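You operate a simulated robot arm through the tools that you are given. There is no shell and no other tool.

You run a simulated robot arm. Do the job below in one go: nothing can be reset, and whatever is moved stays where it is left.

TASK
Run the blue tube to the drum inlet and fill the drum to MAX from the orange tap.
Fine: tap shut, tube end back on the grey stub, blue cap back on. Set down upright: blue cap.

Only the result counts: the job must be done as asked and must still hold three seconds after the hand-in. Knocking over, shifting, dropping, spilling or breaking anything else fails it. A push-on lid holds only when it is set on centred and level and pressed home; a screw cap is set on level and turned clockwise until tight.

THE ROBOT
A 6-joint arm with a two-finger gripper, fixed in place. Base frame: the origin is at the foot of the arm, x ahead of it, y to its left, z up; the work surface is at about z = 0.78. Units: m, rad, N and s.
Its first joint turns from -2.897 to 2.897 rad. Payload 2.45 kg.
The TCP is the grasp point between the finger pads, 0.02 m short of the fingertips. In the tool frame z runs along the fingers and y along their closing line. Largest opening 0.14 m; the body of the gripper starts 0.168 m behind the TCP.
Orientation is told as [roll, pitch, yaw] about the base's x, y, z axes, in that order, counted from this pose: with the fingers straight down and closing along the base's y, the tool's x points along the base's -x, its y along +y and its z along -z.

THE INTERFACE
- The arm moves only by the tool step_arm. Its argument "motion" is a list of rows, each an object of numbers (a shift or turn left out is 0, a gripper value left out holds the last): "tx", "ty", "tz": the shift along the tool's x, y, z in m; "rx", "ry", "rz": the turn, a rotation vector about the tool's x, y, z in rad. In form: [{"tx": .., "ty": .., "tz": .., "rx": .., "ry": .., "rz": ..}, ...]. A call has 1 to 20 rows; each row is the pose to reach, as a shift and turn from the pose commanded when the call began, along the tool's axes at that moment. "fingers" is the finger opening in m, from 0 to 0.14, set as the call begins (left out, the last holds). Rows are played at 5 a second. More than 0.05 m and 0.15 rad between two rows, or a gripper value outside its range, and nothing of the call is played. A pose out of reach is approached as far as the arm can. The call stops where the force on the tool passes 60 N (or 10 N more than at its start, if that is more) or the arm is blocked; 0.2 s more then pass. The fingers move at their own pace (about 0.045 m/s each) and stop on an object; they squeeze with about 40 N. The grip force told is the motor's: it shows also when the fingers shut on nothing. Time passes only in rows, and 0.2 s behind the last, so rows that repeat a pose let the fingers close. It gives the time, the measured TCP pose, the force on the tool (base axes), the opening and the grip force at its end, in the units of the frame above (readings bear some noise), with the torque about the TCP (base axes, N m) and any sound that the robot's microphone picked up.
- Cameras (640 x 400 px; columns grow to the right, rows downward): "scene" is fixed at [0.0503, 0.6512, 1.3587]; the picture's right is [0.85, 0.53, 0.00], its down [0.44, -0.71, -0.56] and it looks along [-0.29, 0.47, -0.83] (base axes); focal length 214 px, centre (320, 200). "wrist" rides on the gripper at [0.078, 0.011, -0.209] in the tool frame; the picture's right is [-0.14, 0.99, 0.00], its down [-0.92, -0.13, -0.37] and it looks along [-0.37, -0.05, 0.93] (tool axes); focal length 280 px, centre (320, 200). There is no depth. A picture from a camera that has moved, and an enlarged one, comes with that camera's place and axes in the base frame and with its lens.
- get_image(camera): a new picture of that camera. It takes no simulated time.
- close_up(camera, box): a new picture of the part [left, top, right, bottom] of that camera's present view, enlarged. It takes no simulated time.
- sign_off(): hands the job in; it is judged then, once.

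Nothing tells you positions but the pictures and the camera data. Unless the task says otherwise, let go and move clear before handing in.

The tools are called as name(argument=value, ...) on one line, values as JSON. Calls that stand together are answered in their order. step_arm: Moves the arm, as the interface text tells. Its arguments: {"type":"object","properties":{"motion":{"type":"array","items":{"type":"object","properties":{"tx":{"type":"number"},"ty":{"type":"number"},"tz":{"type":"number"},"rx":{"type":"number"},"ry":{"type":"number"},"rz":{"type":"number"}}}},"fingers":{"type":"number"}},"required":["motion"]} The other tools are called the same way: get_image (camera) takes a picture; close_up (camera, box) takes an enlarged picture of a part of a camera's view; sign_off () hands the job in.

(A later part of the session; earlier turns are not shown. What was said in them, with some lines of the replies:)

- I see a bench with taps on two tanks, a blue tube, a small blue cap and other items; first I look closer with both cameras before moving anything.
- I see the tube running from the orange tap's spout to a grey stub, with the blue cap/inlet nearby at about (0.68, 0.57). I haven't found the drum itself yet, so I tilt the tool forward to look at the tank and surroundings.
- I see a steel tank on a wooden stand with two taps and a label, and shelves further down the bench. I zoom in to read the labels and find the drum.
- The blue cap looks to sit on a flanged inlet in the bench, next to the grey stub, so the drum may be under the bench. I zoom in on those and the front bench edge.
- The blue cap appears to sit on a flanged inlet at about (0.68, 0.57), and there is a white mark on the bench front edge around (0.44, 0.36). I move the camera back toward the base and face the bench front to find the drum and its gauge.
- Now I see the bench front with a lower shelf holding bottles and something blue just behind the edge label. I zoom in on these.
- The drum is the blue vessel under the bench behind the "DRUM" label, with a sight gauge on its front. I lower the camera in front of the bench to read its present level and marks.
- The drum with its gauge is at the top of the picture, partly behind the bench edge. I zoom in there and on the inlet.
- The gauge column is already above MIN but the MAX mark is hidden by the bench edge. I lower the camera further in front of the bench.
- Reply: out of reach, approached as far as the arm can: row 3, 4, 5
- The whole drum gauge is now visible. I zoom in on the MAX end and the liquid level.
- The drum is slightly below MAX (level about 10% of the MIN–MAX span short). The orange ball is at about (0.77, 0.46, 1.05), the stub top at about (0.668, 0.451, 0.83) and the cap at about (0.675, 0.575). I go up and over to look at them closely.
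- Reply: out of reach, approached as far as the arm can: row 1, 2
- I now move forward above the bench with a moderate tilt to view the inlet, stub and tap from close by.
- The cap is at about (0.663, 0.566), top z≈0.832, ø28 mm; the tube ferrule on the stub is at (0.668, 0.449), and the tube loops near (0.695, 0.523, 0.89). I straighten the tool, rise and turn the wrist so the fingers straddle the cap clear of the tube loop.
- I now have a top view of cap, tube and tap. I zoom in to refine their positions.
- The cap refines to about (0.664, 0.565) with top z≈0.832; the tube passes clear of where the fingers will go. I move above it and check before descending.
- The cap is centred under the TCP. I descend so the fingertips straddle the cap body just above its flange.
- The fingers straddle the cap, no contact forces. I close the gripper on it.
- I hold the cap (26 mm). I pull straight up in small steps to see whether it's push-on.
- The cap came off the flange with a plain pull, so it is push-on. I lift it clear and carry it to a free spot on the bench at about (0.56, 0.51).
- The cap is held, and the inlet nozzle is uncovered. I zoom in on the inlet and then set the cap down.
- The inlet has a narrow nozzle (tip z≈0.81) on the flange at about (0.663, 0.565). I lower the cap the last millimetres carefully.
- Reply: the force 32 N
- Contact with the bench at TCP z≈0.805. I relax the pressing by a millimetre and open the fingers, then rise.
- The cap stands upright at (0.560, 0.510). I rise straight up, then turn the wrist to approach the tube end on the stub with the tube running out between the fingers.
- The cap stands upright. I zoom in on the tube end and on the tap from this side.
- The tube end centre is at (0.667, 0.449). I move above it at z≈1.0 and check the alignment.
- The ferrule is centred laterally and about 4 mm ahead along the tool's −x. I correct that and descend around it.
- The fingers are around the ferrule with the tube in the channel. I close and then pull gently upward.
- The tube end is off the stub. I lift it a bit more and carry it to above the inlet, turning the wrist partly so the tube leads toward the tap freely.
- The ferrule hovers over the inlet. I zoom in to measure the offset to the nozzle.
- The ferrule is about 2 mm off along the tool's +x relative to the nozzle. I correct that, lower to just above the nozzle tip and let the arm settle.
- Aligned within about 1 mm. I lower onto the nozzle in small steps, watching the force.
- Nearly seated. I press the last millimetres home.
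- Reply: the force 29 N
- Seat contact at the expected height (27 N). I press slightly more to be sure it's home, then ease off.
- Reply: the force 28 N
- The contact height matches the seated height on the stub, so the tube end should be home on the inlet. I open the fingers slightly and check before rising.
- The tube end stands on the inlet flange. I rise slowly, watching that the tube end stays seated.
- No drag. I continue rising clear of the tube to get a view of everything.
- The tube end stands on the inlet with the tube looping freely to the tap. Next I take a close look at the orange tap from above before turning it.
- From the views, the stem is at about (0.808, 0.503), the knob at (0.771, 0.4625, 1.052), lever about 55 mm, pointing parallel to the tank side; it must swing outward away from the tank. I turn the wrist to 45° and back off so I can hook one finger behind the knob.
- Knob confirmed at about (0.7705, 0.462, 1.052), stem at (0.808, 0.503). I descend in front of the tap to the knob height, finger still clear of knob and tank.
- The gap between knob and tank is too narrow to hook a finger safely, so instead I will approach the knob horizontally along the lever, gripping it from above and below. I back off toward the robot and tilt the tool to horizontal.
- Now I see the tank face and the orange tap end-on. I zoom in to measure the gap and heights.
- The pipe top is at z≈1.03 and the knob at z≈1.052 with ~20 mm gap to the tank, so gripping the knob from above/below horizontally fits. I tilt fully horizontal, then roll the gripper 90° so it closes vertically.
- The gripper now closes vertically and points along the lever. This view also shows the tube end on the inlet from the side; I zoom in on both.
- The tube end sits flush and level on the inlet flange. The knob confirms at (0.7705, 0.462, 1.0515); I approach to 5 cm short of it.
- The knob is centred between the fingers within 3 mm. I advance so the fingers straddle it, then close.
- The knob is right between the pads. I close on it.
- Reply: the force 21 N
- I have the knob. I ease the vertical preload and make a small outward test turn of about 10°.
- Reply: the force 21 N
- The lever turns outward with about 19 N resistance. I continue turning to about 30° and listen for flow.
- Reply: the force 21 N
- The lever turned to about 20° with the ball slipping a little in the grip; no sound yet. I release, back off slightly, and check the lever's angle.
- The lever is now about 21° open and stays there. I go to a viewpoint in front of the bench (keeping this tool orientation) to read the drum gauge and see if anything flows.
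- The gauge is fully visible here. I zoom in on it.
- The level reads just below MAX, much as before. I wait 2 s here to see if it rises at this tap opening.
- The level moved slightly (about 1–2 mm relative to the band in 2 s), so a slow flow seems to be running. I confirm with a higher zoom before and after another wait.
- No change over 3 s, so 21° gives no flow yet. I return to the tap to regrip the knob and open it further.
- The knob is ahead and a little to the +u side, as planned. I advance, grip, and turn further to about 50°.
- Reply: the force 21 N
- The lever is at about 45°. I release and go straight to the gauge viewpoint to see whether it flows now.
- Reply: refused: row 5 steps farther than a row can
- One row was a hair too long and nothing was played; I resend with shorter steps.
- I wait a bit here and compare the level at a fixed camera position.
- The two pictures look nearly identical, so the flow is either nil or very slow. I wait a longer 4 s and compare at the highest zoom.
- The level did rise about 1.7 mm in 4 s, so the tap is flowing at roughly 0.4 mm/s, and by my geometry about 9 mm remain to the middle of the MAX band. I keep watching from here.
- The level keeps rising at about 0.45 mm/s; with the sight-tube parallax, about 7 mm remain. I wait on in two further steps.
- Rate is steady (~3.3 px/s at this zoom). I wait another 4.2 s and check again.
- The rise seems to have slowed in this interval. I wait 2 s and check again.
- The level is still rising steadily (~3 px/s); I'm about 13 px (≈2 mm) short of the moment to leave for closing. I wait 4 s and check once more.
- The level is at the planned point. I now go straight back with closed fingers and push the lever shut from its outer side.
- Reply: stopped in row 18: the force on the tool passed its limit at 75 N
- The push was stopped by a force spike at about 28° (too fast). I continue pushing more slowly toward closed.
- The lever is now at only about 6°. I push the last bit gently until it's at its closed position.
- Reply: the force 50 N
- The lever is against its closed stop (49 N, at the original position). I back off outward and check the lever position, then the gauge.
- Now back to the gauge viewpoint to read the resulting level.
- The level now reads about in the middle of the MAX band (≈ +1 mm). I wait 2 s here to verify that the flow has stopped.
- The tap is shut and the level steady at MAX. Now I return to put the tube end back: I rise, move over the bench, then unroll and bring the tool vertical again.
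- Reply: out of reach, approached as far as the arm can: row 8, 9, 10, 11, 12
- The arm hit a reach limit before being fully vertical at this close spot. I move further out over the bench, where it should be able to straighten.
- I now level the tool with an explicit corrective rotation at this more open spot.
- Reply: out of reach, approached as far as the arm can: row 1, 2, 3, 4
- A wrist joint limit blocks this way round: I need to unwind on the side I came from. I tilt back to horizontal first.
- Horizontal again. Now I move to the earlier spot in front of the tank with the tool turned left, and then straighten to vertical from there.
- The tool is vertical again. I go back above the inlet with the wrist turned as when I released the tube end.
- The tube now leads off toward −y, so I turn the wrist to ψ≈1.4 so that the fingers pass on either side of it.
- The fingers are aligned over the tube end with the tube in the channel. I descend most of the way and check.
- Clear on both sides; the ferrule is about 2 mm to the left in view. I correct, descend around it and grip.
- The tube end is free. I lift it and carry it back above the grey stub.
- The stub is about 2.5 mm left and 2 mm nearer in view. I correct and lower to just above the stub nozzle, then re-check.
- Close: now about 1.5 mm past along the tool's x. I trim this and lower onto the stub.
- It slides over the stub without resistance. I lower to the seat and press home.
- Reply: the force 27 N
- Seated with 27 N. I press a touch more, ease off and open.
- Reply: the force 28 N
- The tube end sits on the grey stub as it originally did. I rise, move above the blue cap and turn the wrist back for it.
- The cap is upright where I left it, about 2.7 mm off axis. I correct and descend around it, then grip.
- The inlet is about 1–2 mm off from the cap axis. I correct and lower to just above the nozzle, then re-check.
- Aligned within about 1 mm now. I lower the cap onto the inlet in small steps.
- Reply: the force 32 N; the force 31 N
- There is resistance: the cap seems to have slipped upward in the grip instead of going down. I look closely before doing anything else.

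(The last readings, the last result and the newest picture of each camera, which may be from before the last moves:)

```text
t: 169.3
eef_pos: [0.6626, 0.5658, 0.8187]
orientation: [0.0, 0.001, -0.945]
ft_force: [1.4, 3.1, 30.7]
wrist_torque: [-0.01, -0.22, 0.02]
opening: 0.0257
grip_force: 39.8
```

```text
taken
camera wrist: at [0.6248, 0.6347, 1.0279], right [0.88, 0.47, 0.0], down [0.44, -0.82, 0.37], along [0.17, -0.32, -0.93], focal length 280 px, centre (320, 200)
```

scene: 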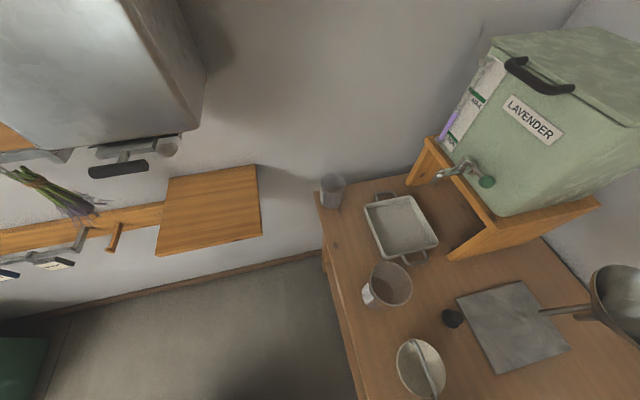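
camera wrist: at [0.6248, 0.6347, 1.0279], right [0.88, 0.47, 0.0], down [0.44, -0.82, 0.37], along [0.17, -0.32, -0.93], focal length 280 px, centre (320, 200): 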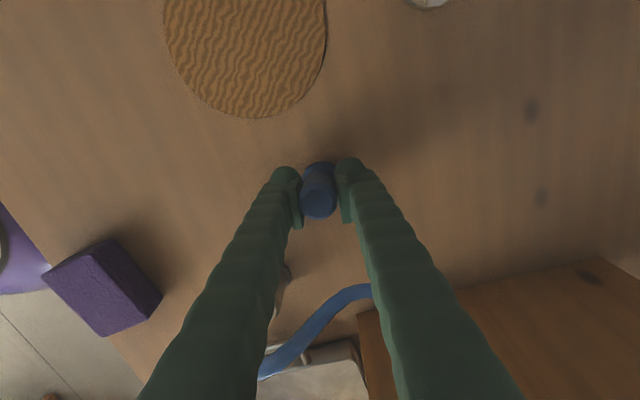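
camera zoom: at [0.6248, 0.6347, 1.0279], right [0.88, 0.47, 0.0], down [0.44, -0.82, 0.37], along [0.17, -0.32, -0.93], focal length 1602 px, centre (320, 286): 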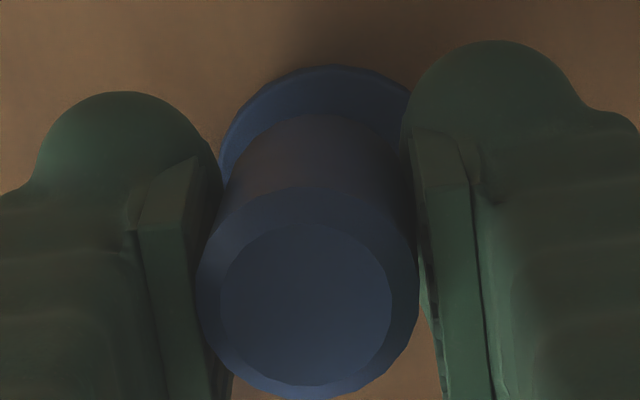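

The cap appears to be partly on the nozzle (a snug push fit) but slipped and slightly tilted in my grip. I open the fingers gently and look at how it sits.

step_arm(motion=[{"tz": -0.001}, {"tz": -0.0015}])

step_arm(fingers=0.05, motion=[{"tz": 0.0}, {"tz": 0.0}, {"tz": 0.0}])

close_up(camera="wrist", box=[270, 140, 370, 230])

```text
t: 169.9
eef_pos: [0.662, 0.565, 0.8195]
orientation: [0.001, 0.003, -0.944]
ft_force: [0.7, 0.0, -0.2]
wrist_torque: [0.02, 0.04, -0.04]
opening: 0.0256
grip_force: 39.8
```

```text
t: 170.7
eef_pos: [0.6626, 0.5658, 0.8197]
orientation: [0.0, 0.002, -0.943]
ft_force: [0.0, -0.6, 0.3]
wrist_torque: [0.05, 0.0, -0.05]
opening: 0.05
grip_force: 0.1
```

```text
4.44 times, centred on (320, 185) of wrist
camera zoom: at [0.6248, 0.6354, 1.0291], right [0.88, 0.47, 0.0], down [0.44, -0.82, 0.37], along [0.17, -0.32, -0.93], focal length 1246 px, centre (320, 267)
```

zoom: 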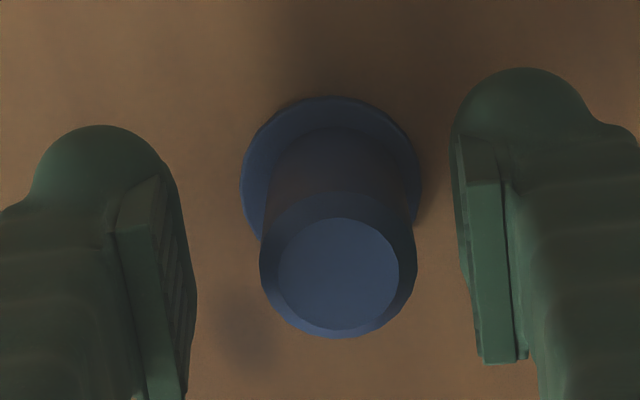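

After releasing, the cap seems to have dropped down over the nozzle nearly to its seat. I rise and inspect it.

step_arm(motion=[{"tz": -0.02}, {"tz": -0.05}, {"tz": -0.08}, {"tz": -0.11}, {"tz": -0.11}])

close_up(camera="wrist", box=[280, 110, 360, 190])

```text
t: 171.9
eef_pos: [0.6611, 0.5648, 0.9312]
orientation: [0.001, 0.003, -0.944]
ft_force: [0.0, 0.6, 0.2]
wrist_torque: [0.02, -0.01, -0.02]
opening: 0.0498
grip_force: 0.0
```

```text
5.00 times, centred on (320, 150) of wrist
camera zoom: at [0.6248, 0.6343, 1.141], right [0.88, 0.47, 0.0], down [0.44, -0.82, 0.37], along [0.17, -0.32, -0.93], focal length 1402 px, centre (320, 450)
```

zoom: 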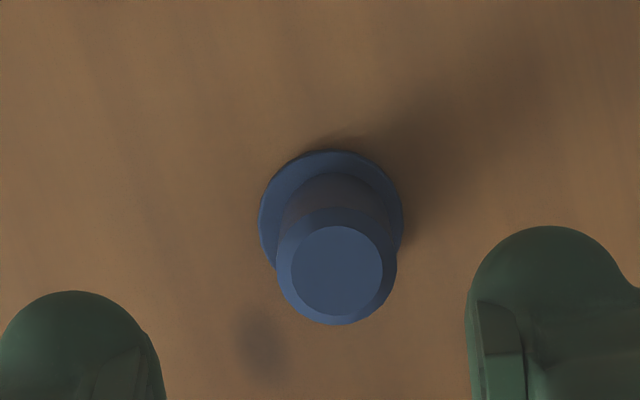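

The cap stands level on the inlet, within about 2 mm of its seat. I close the fingers, centre over it and press it home from above.

step_arm(fingers=0.0, motion=[{"ty": 0.0033, "tx": -0.0005, "tz": 0.0}, {"ty": 0.0033, "tx": -0.0005, "tz": 0.02}, {"ty": 0.0033, "tx": -0.0005, "tz": 0.045}, {"ty": 0.0033, "tx": -0.0005, "tz": 0.065}, {"ty": 0.0033, "tx": -0.0005, "tz": 0.068}, {"ty": 0.0033, "tx": -0.0005, "tz": 0.068}])

get_image(camera="wrist")

close_up(camera="wrist", box=[270, 130, 370, 220])

```text
t: 173.3
eef_pos: [0.6664, 0.568, 0.8623]
orientation: [0.0, 0.003, -0.944]
ft_force: [0.8, -1.1, 0.4]
wrist_torque: [0.0, 0.02, 0.0]
opening: 0.0001
grip_force: 29.7
```

```text
taken
camera wrist: at [0.6286, 0.6373, 1.0706], right [0.88, 0.47, 0.0], down [0.44, -0.82, 0.37], along [0.17, -0.32, -0.93], focal length 280 px, centre (320, 200)
```

wrist: 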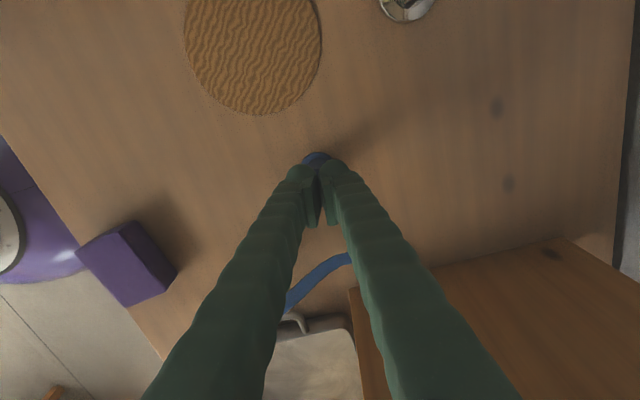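

```text
4.44 times, centred on (320, 175) of wrist
camera zoom: at [0.6286, 0.6373, 1.0706], right [0.88, 0.47, 0.0], down [0.44, -0.82, 0.37], along [0.17, -0.32, -0.93], focal length 1246 px, centre (320, 311)
```

zoom: 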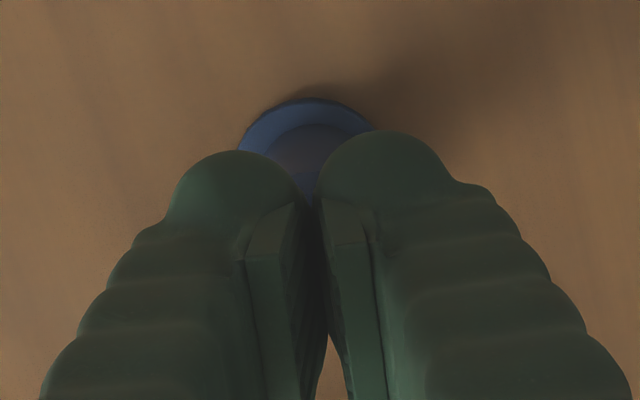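

step_arm(motion=[{"ty": -0.0022, "tz": 0.001}, {"ty": -0.0022, "tz": 0.003}, {"ty": -0.0022, "tz": 0.004}, {"ty": -0.0022, "tz": 0.004}])

close_up(camera="wrist", box=[270, 130, 370, 220])

```text
t: 174.3
eef_pos: [0.6631, 0.5666, 0.8578]
orientation: [0.001, 0.003, -0.944]
ft_force: [0.3, -0.7, 0.2]
wrist_torque: [0.03, 0.0, -0.01]
opening: 0.0002
grip_force: 29.6
```

```text
4.44 times, centred on (320, 175) of wrist
camera zoom: at [0.6262, 0.6361, 1.0667], right [0.88, 0.47, 0.0], down [0.44, -0.82, 0.37], along [0.17, -0.32, -0.93], focal length 1246 px, centre (320, 311)
```

zoom: 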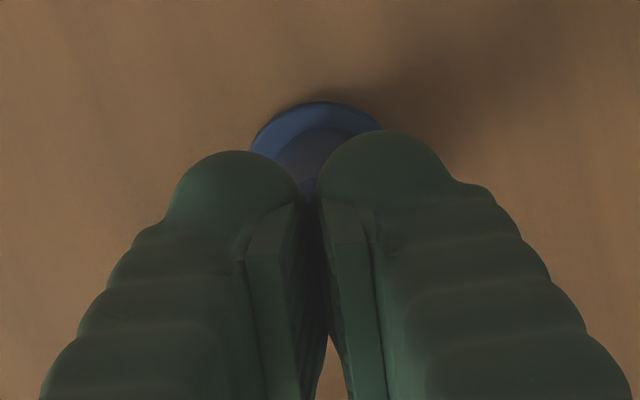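

Centred now. I press down slowly.

step_arm(motion=[{"tz": 0.0015}, {"tz": 0.003}, {"tz": 0.0045}])

step_arm(motion=[{"tz": 0.001}, {"tz": 0.002}])

```text
t: 175.1
eef_pos: [0.6624, 0.5672, 0.8528]
orientation: [0.0, 0.0, -0.942]
ft_force: [0.5, 0.5, 0.4]
wrist_torque: [0.01, 0.03, -0.03]
opening: 0.0
grip_force: 29.3
```

```text
t: 175.7
eef_pos: [0.6639, 0.5667, 0.853]
orientation: [-0.001, 0.001, -0.944]
ft_force: [1.1, 0.1, -0.8]
wrist_torque: [0.0, 0.02, 0.0]
opening: 0.0001
grip_force: 29.5
```

step_arm(motion=[{"tz": 0.001}, {"tz": 0.002}])

step_arm(motion=[{"tz": 0.001}, {"tz": 0.002}])

```text
t: 176.3
eef_pos: [0.6635, 0.5673, 0.8499]
orientation: [0.0, 0.003, -0.946]
ft_force: [0.4, 0.2, 4.7]
wrist_torque: [-0.01, 0.02, -0.05]
opening: 0.0061
grip_force: 29.8
```

```text
t: 176.9
eef_pos: [0.6637, 0.5659, 0.8481]
orientation: [0.0, 0.001, -0.944]
ft_force: [3.4, 5.0, 38.5]
wrist_torque: [0.07, -0.12, -0.01]
opening: 0.0059
grip_force: 29.9
```

Contact at the height of a fully seated cap, 38 N. I press slightly more to be sure it's home.

step_arm(motion=[{"tz": 0.0004}, {"tz": 0.0007}, {"tz": 0.0007}])

step_arm(motion=[{"tz": -0.003}, {"tz": -0.02}, {"tz": -0.05}, {"tz": -0.08}, {"tz": -0.08}])

step_arm(fingers=0.1, motion=[{"tz": 0.0}, {"tz": 0.0}, {"tz": 0.0}, {"tz": 0.0}, {"tz": 0.0}])

close_up(camera="wrist", box=[280, 110, 360, 190])

get_image(camera="wrist")

```text
t: 177.9
eef_pos: [0.6621, 0.5663, 0.8492]
orientation: [0.0, 0.002, -0.943]
ft_force: [2.0, 2.9, 28.3]
wrist_torque: [0.02, -0.07, -0.02]
opening: 0.006
grip_force: 29.3
stopped in row 3: the force on the tool passed its limit at 61 N (the readings are from after the stop); the commanded pose is now the measured one
```

```text
t: 179.1
eef_pos: [0.6649, 0.5668, 0.9257]
orientation: [-0.001, 0.003, -0.945]
ft_force: [0.0, 0.7, 0.1]
wrist_torque: [-0.01, 0.01, -0.02]
opening: 0.0
grip_force: 29.5
```

```text
t: 180.3
eef_pos: [0.6658, 0.5673, 0.9253]
orientation: [0.0, 0.003, -0.945]
ft_force: [0.1, 0.7, -0.7]
wrist_torque: [0.01, 0.01, 0.01]
opening: 0.1001
grip_force: 0.0
```

```text
5.00 times, centred on (320, 150) of wrist
camera zoom: at [0.6273, 0.6367, 1.1351], right [0.88, 0.47, 0.0], down [0.44, -0.82, 0.37], along [0.17, -0.32, -0.93], focal length 1402 px, centre (320, 450)
```

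zoom: 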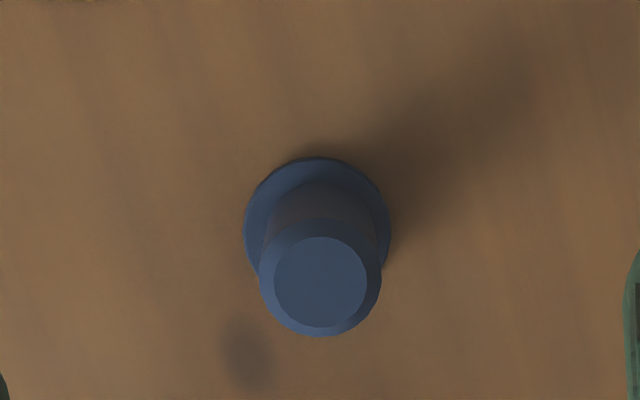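

```text
taken
camera wrist: at [0.6273, 0.6367, 1.1351], right [0.88, 0.47, 0.0], down [0.44, -0.82, 0.37], along [0.17, -0.32, -0.93], focal length 280 px, centre (320, 200)
```

wrist: 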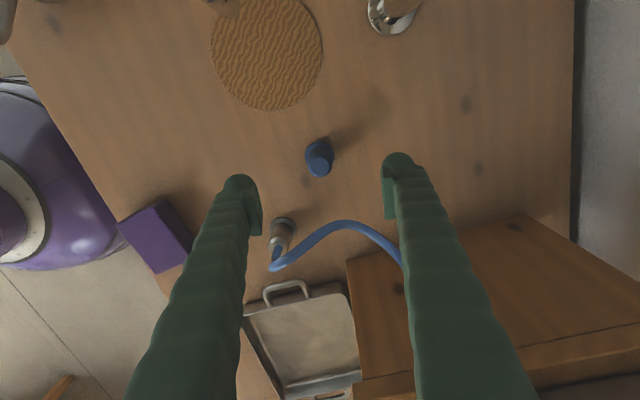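

The cap's height and position match its original seated view. I rise and go to the earlier viewpoint to compare cap, stub, tube and tap with the original pictures.

step_arm(motion=[{"tz": -0.045}, {"tz": -0.09}, {"tz": -0.13, "ty": -0.02}, {"tx": -0.001, "ty": -0.055, "tz": -0.16}, {"tx": -0.002, "ty": -0.095, "tz": -0.18}, {"tx": -0.0025, "ty": -0.14, "tz": -0.18}, {"tx": -0.003, "ty": -0.18, "tz": -0.18}, {"tx": -0.0034, "ty": -0.2187, "tz": -0.18}, {"tx": -0.0034, "ty": -0.2187, "tz": -0.18}])

step_arm(motion=[{"rz": -0.144}, {"rz": -0.288}, {"rz": -0.432}, {"rz": -0.576}, {"rz": -0.72}, {"rz": -0.864}, {"rz": -1.008}, {"rz": -1.152}, {"rz": -1.296}, {"rz": -1.44}, {"rz": -1.584}, {"rz": -1.73}, {"rz": -1.73}])

step_arm(motion=[{"ry": -0.12}, {"ry": -0.24}, {"ry": -0.36}, {"ry": -0.48}, {"ry": -0.6}, {"ry": -0.7}, {"ry": -0.7}])

get_image(camera="wrist")

```text
t: 182.3
eef_pos: [0.4857, 0.4327, 1.1072]
orientation: [-0.001, 0.002, -0.944]
ft_force: [0.1, -0.4, -1.3]
wrist_torque: [-0.01, 0.0, 0.05]
opening: 0.1002
grip_force: 0.2
```

```text
t: 185.1
eef_pos: [0.4877, 0.4345, 1.1078]
orientation: [0.001, 0.0, 0.786]
ft_force: [-0.3, -0.4, -0.3]
wrist_torque: [-0.04, -0.01, -0.01]
opening: 0.0999
grip_force: 0.1
```

```text
t: 186.7
eef_pos: [0.4886, 0.4364, 1.1064]
orientation: [0.002, -0.702, 0.783]
ft_force: [-0.3, 0.5, 0.2]
wrist_torque: [0.02, 0.01, -0.02]
opening: 0.1001
grip_force: 0.0
```

```text
taken
camera wrist: at [0.3428, 0.3055, 1.2164], right [-0.63, 0.77, 0.09], down [0.42, 0.24, 0.88], along [0.66, 0.59, -0.47], focal length 280 px, centre (320, 200)
```

wrist: 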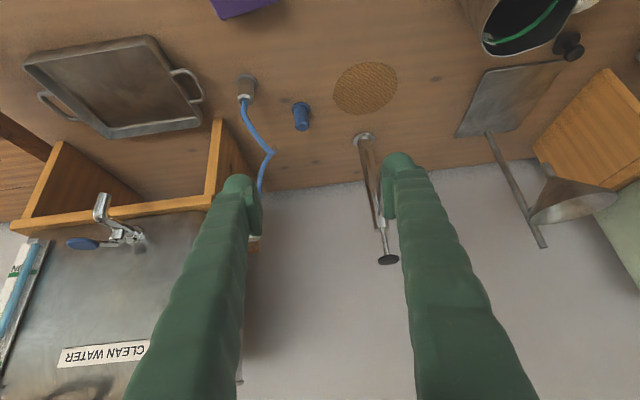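

close_up(camera="wrist", box=[220, 60, 330, 140])

close_up(camera="wrist", box=[280, 90, 325, 140])

```text
5.00 times, centred on (275, 100) of wrist
camera zoom: at [0.3428, 0.3055, 1.2164], right [-0.63, 0.77, 0.09], down [0.42, 0.24, 0.88], along [0.66, 0.59, -0.47], focal length 1402 px, centre (545, 700)
```

zoom: 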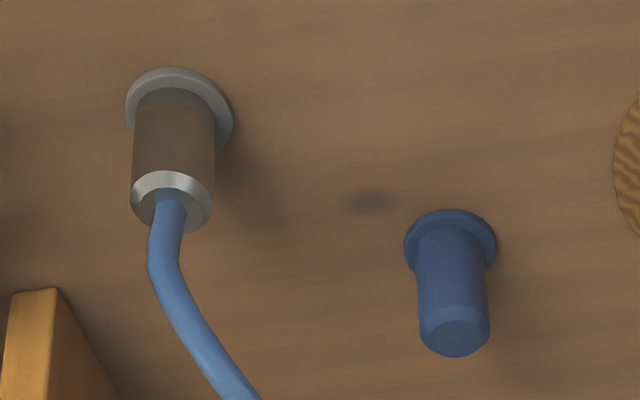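

```text
8.00 times, centred on (302, 115) of wrist
camera zoom: at [0.3428, 0.3055, 1.2164], right [-0.63, 0.77, 0.09], down [0.42, 0.24, 0.88], along [0.66, 0.59, -0.47], focal length 2243 px, centre (460, 880)
```

zoom: 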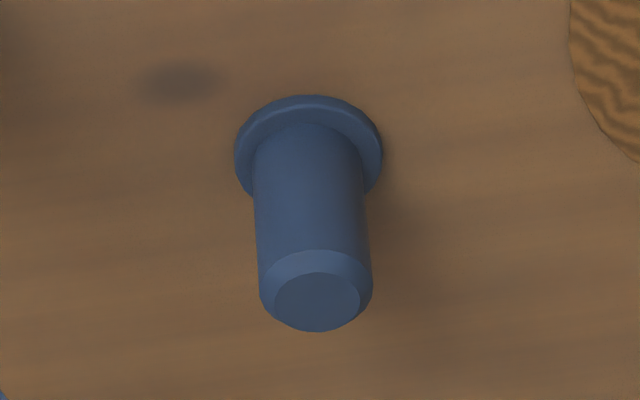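

Everything looks right here. To be sure the cap is fully home, I return to the exact early viewpoint and compare its close-up with the original one.

step_arm(motion=[{"tx": 0.0187, "tz": 0.0239, "ry": 0.084}, {"tx": 0.0374, "tz": 0.0479, "ry": 0.168}, {"tx": 0.0561, "tz": 0.0718, "ry": 0.252}, {"tx": 0.0561, "tz": 0.0718, "ry": 0.252}, {"tx": 0.0561, "tz": 0.0718, "ry": 0.252}])

close_up(camera="wrist", box=[285, 165, 335, 215])

close_up(camera="wrist", box=[225, 140, 335, 210])

get_image(camera="wrist")

```text
t: 187.9
eef_pos: [0.4891, 0.4368, 1.0153]
orientation: [0.001, -0.45, 0.787]
ft_force: [0.2, 0.1, 0.6]
wrist_torque: [0.01, -0.05, 0.01]
opening: 0.1
grip_force: 0.0
```

```text
8.00 times, centred on (310, 190) of wrist
camera zoom: at [0.3669, 0.3305, 1.1707], right [-0.61, 0.79, 0.06], down [0.56, 0.38, 0.73], along [0.55, 0.48, -0.68], focal length 2243 px, centre (400, 280)
```

zoom: 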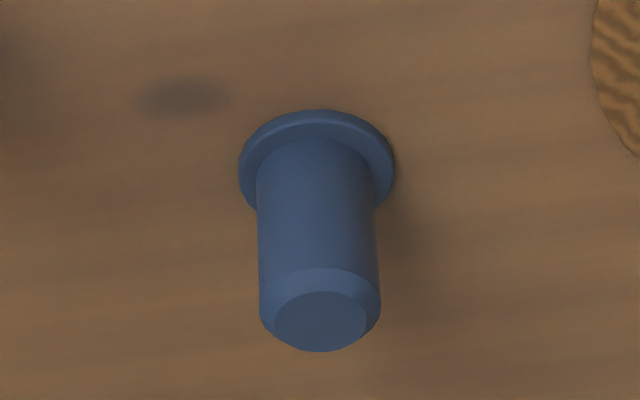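

```text
5.71 times, centred on (280, 175) of wrist
camera zoom: at [0.3669, 0.3305, 1.1707], right [-0.61, 0.79, 0.06], down [0.56, 0.38, 0.73], along [0.55, 0.48, -0.68], focal length 1602 px, centre (549, 343)
```

zoom: 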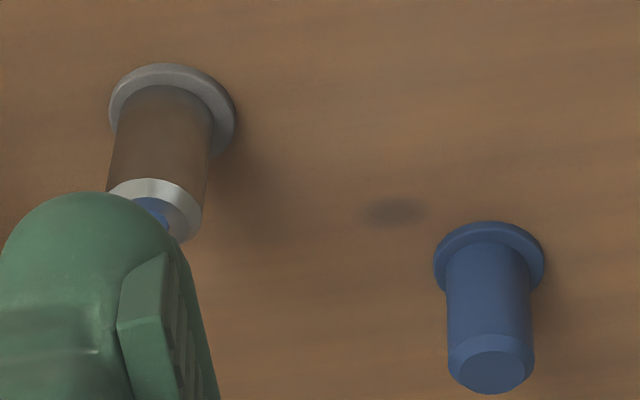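

```text
taken
camera wrist: at [0.3669, 0.3305, 1.1707], right [-0.61, 0.79, 0.06], down [0.56, 0.38, 0.73], along [0.55, 0.48, -0.68], focal length 280 px, centre (320, 200)
```

wrist: 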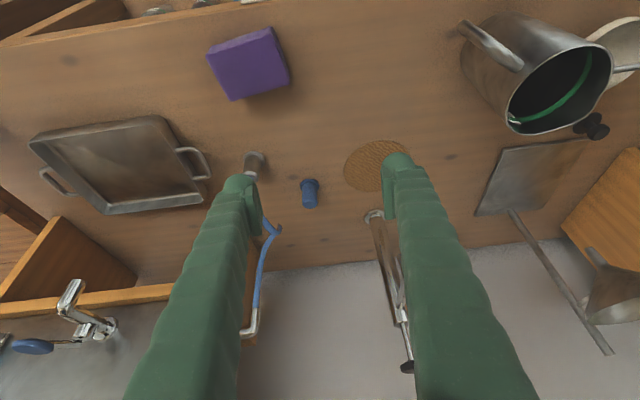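

The close-up matches the original within about a millimetre: cap seated and level, tube end on the stub. I raise the hand clear and take a last look at tap, tube and bench.

step_arm(fingers=0.14, motion=[{"tx": -0.018, "tz": -0.036}, {"tx": -0.036, "tz": -0.072}, {"tx": -0.054, "tz": -0.108}, {"tx": -0.072, "tz": -0.144}, {"tx": -0.09, "tz": -0.18}, {"tx": -0.09, "tz": -0.18}])

get_image(camera="wrist")

close_up(camera="wrist", box=[200, 120, 340, 280])

get_image(camera="scene")

```text
t: 189.3
eef_pos: [0.4929, 0.4381, 1.2169]
orientation: [0.003, -0.448, 0.785]
ft_force: [0.4, -0.1, -0.1]
wrist_torque: [0.0, -0.03, -0.01]
opening: 0.14
grip_force: 0.0
```

```text
taken
camera wrist: at [0.3711, 0.3314, 1.3722], right [-0.61, 0.79, 0.06], down [0.56, 0.38, 0.73], along [0.55, 0.48, -0.68], focal length 280 px, centre (320, 200)
```

wrist: 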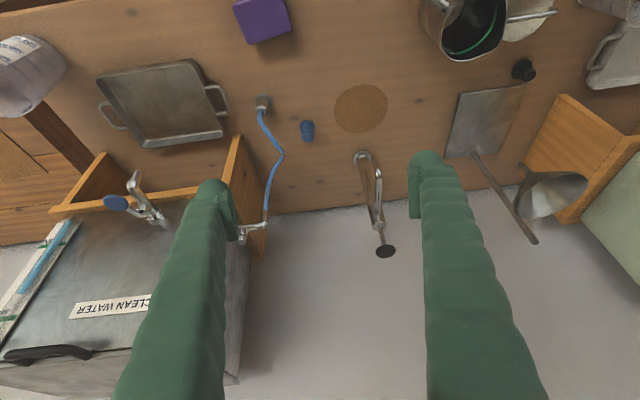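

```text
2.50 times, centred on (270, 200) of wrist
camera zoom: at [0.3711, 0.3314, 1.3722], right [-0.61, 0.79, 0.06], down [0.56, 0.38, 0.73], along [0.55, 0.48, -0.68], focal length 701 px, centre (445, 200)
```

zoom: 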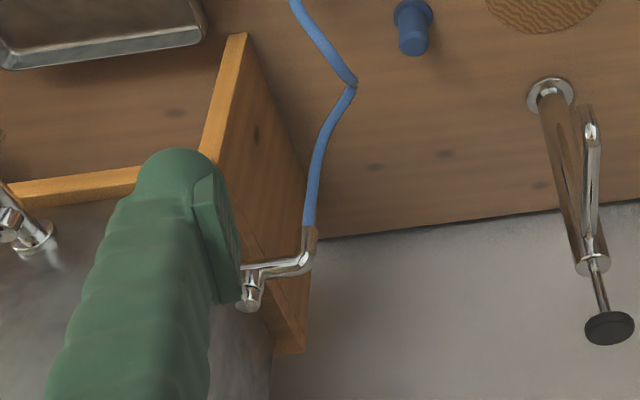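

```text
taken
```

scene: 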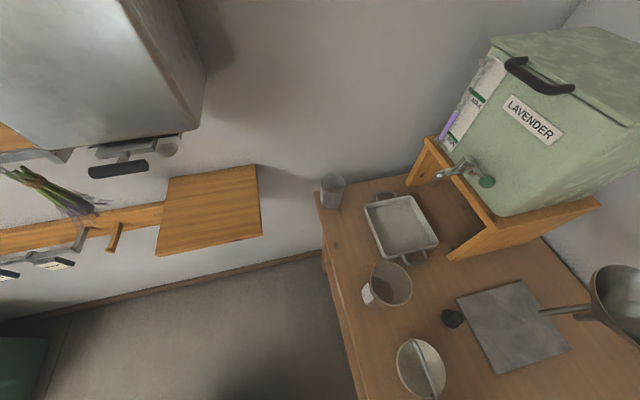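

The knob is hidden by a finger here; I shift sideways a little to confirm the tap lever's closed position.

step_arm(motion=[{"ty": -0.035}, {"ty": -0.07}, {"ty": -0.07}])

get_image(camera="wrist")

close_up(camera="wrist", box=[240, 180, 360, 280])

```text
t: 190.1
eef_pos: [0.5435, 0.3898, 1.2148]
orientation: [0.001, -0.448, 0.785]
ft_force: [0.5, -0.4, 0.6]
wrist_torque: [0.05, -0.04, 0.01]
opening: 0.1402
grip_force: 0.1
```

```text
taken
camera wrist: at [0.4207, 0.2833, 1.3696], right [-0.61, 0.79, 0.06], down [0.56, 0.38, 0.73], along [0.55, 0.48, -0.68], focal length 280 px, centre (320, 200)
```

wrist: 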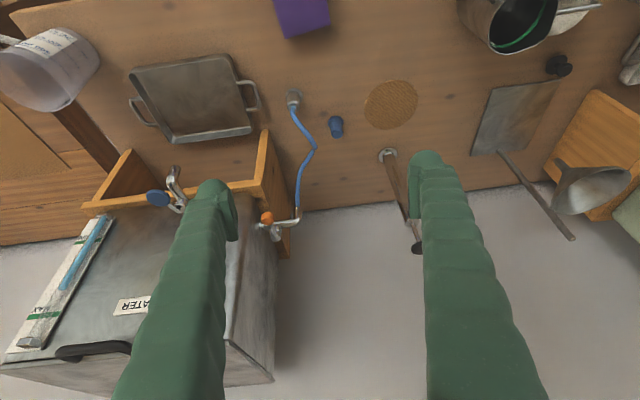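

```text
4.00 times, centred on (300, 230) of wrist
camera zoom: at [0.4207, 0.2833, 1.3696], right [-0.61, 0.79, 0.06], down [0.56, 0.38, 0.73], along [0.55, 0.48, -0.68], focal length 1122 px, centre (400, 80)
```

zoom: 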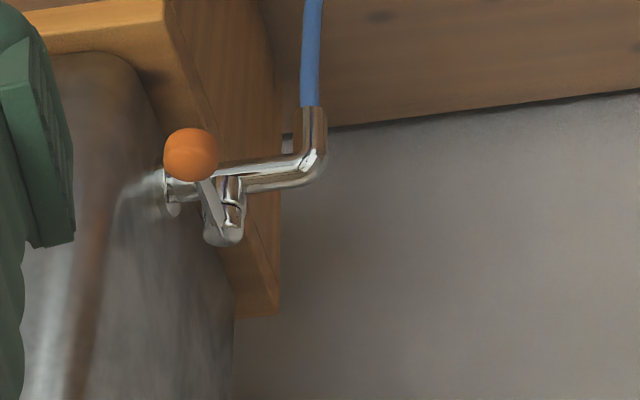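

The lever is back at its original closed position, and the tube end is on the grey stub. The cap is seated on the inlet, the drum level reads at MAX, and the hand is clear and empty. I hand the job in.

sign_off()

```text
The job is handed in.
```

The drum is filled to MAX from the orange tap, and everything is back as you asked. The job is handed in.

- **Level:** the drum gauge reads about 1 mm above the middle of the MAX band, with an uncertainty of 1 to 2 mm. It held steady for 3 s after I shut the tap.
- **Tap:** the orange lever is against its closed stop, in its original position.
- **Tube:** the tube end is back on the grey stub, pressed home at about 27 N.
- **Cap:** while off, the blue cap stood upright on the bench. It jammed slightly when I put it back, so I let go, it settled over the inlet, and I pressed it home from above at up to about 60 N. It now looks level and seated, about 1 mm off its original centring.

I saw no spills, and I saw nothing else knocked over or moved.
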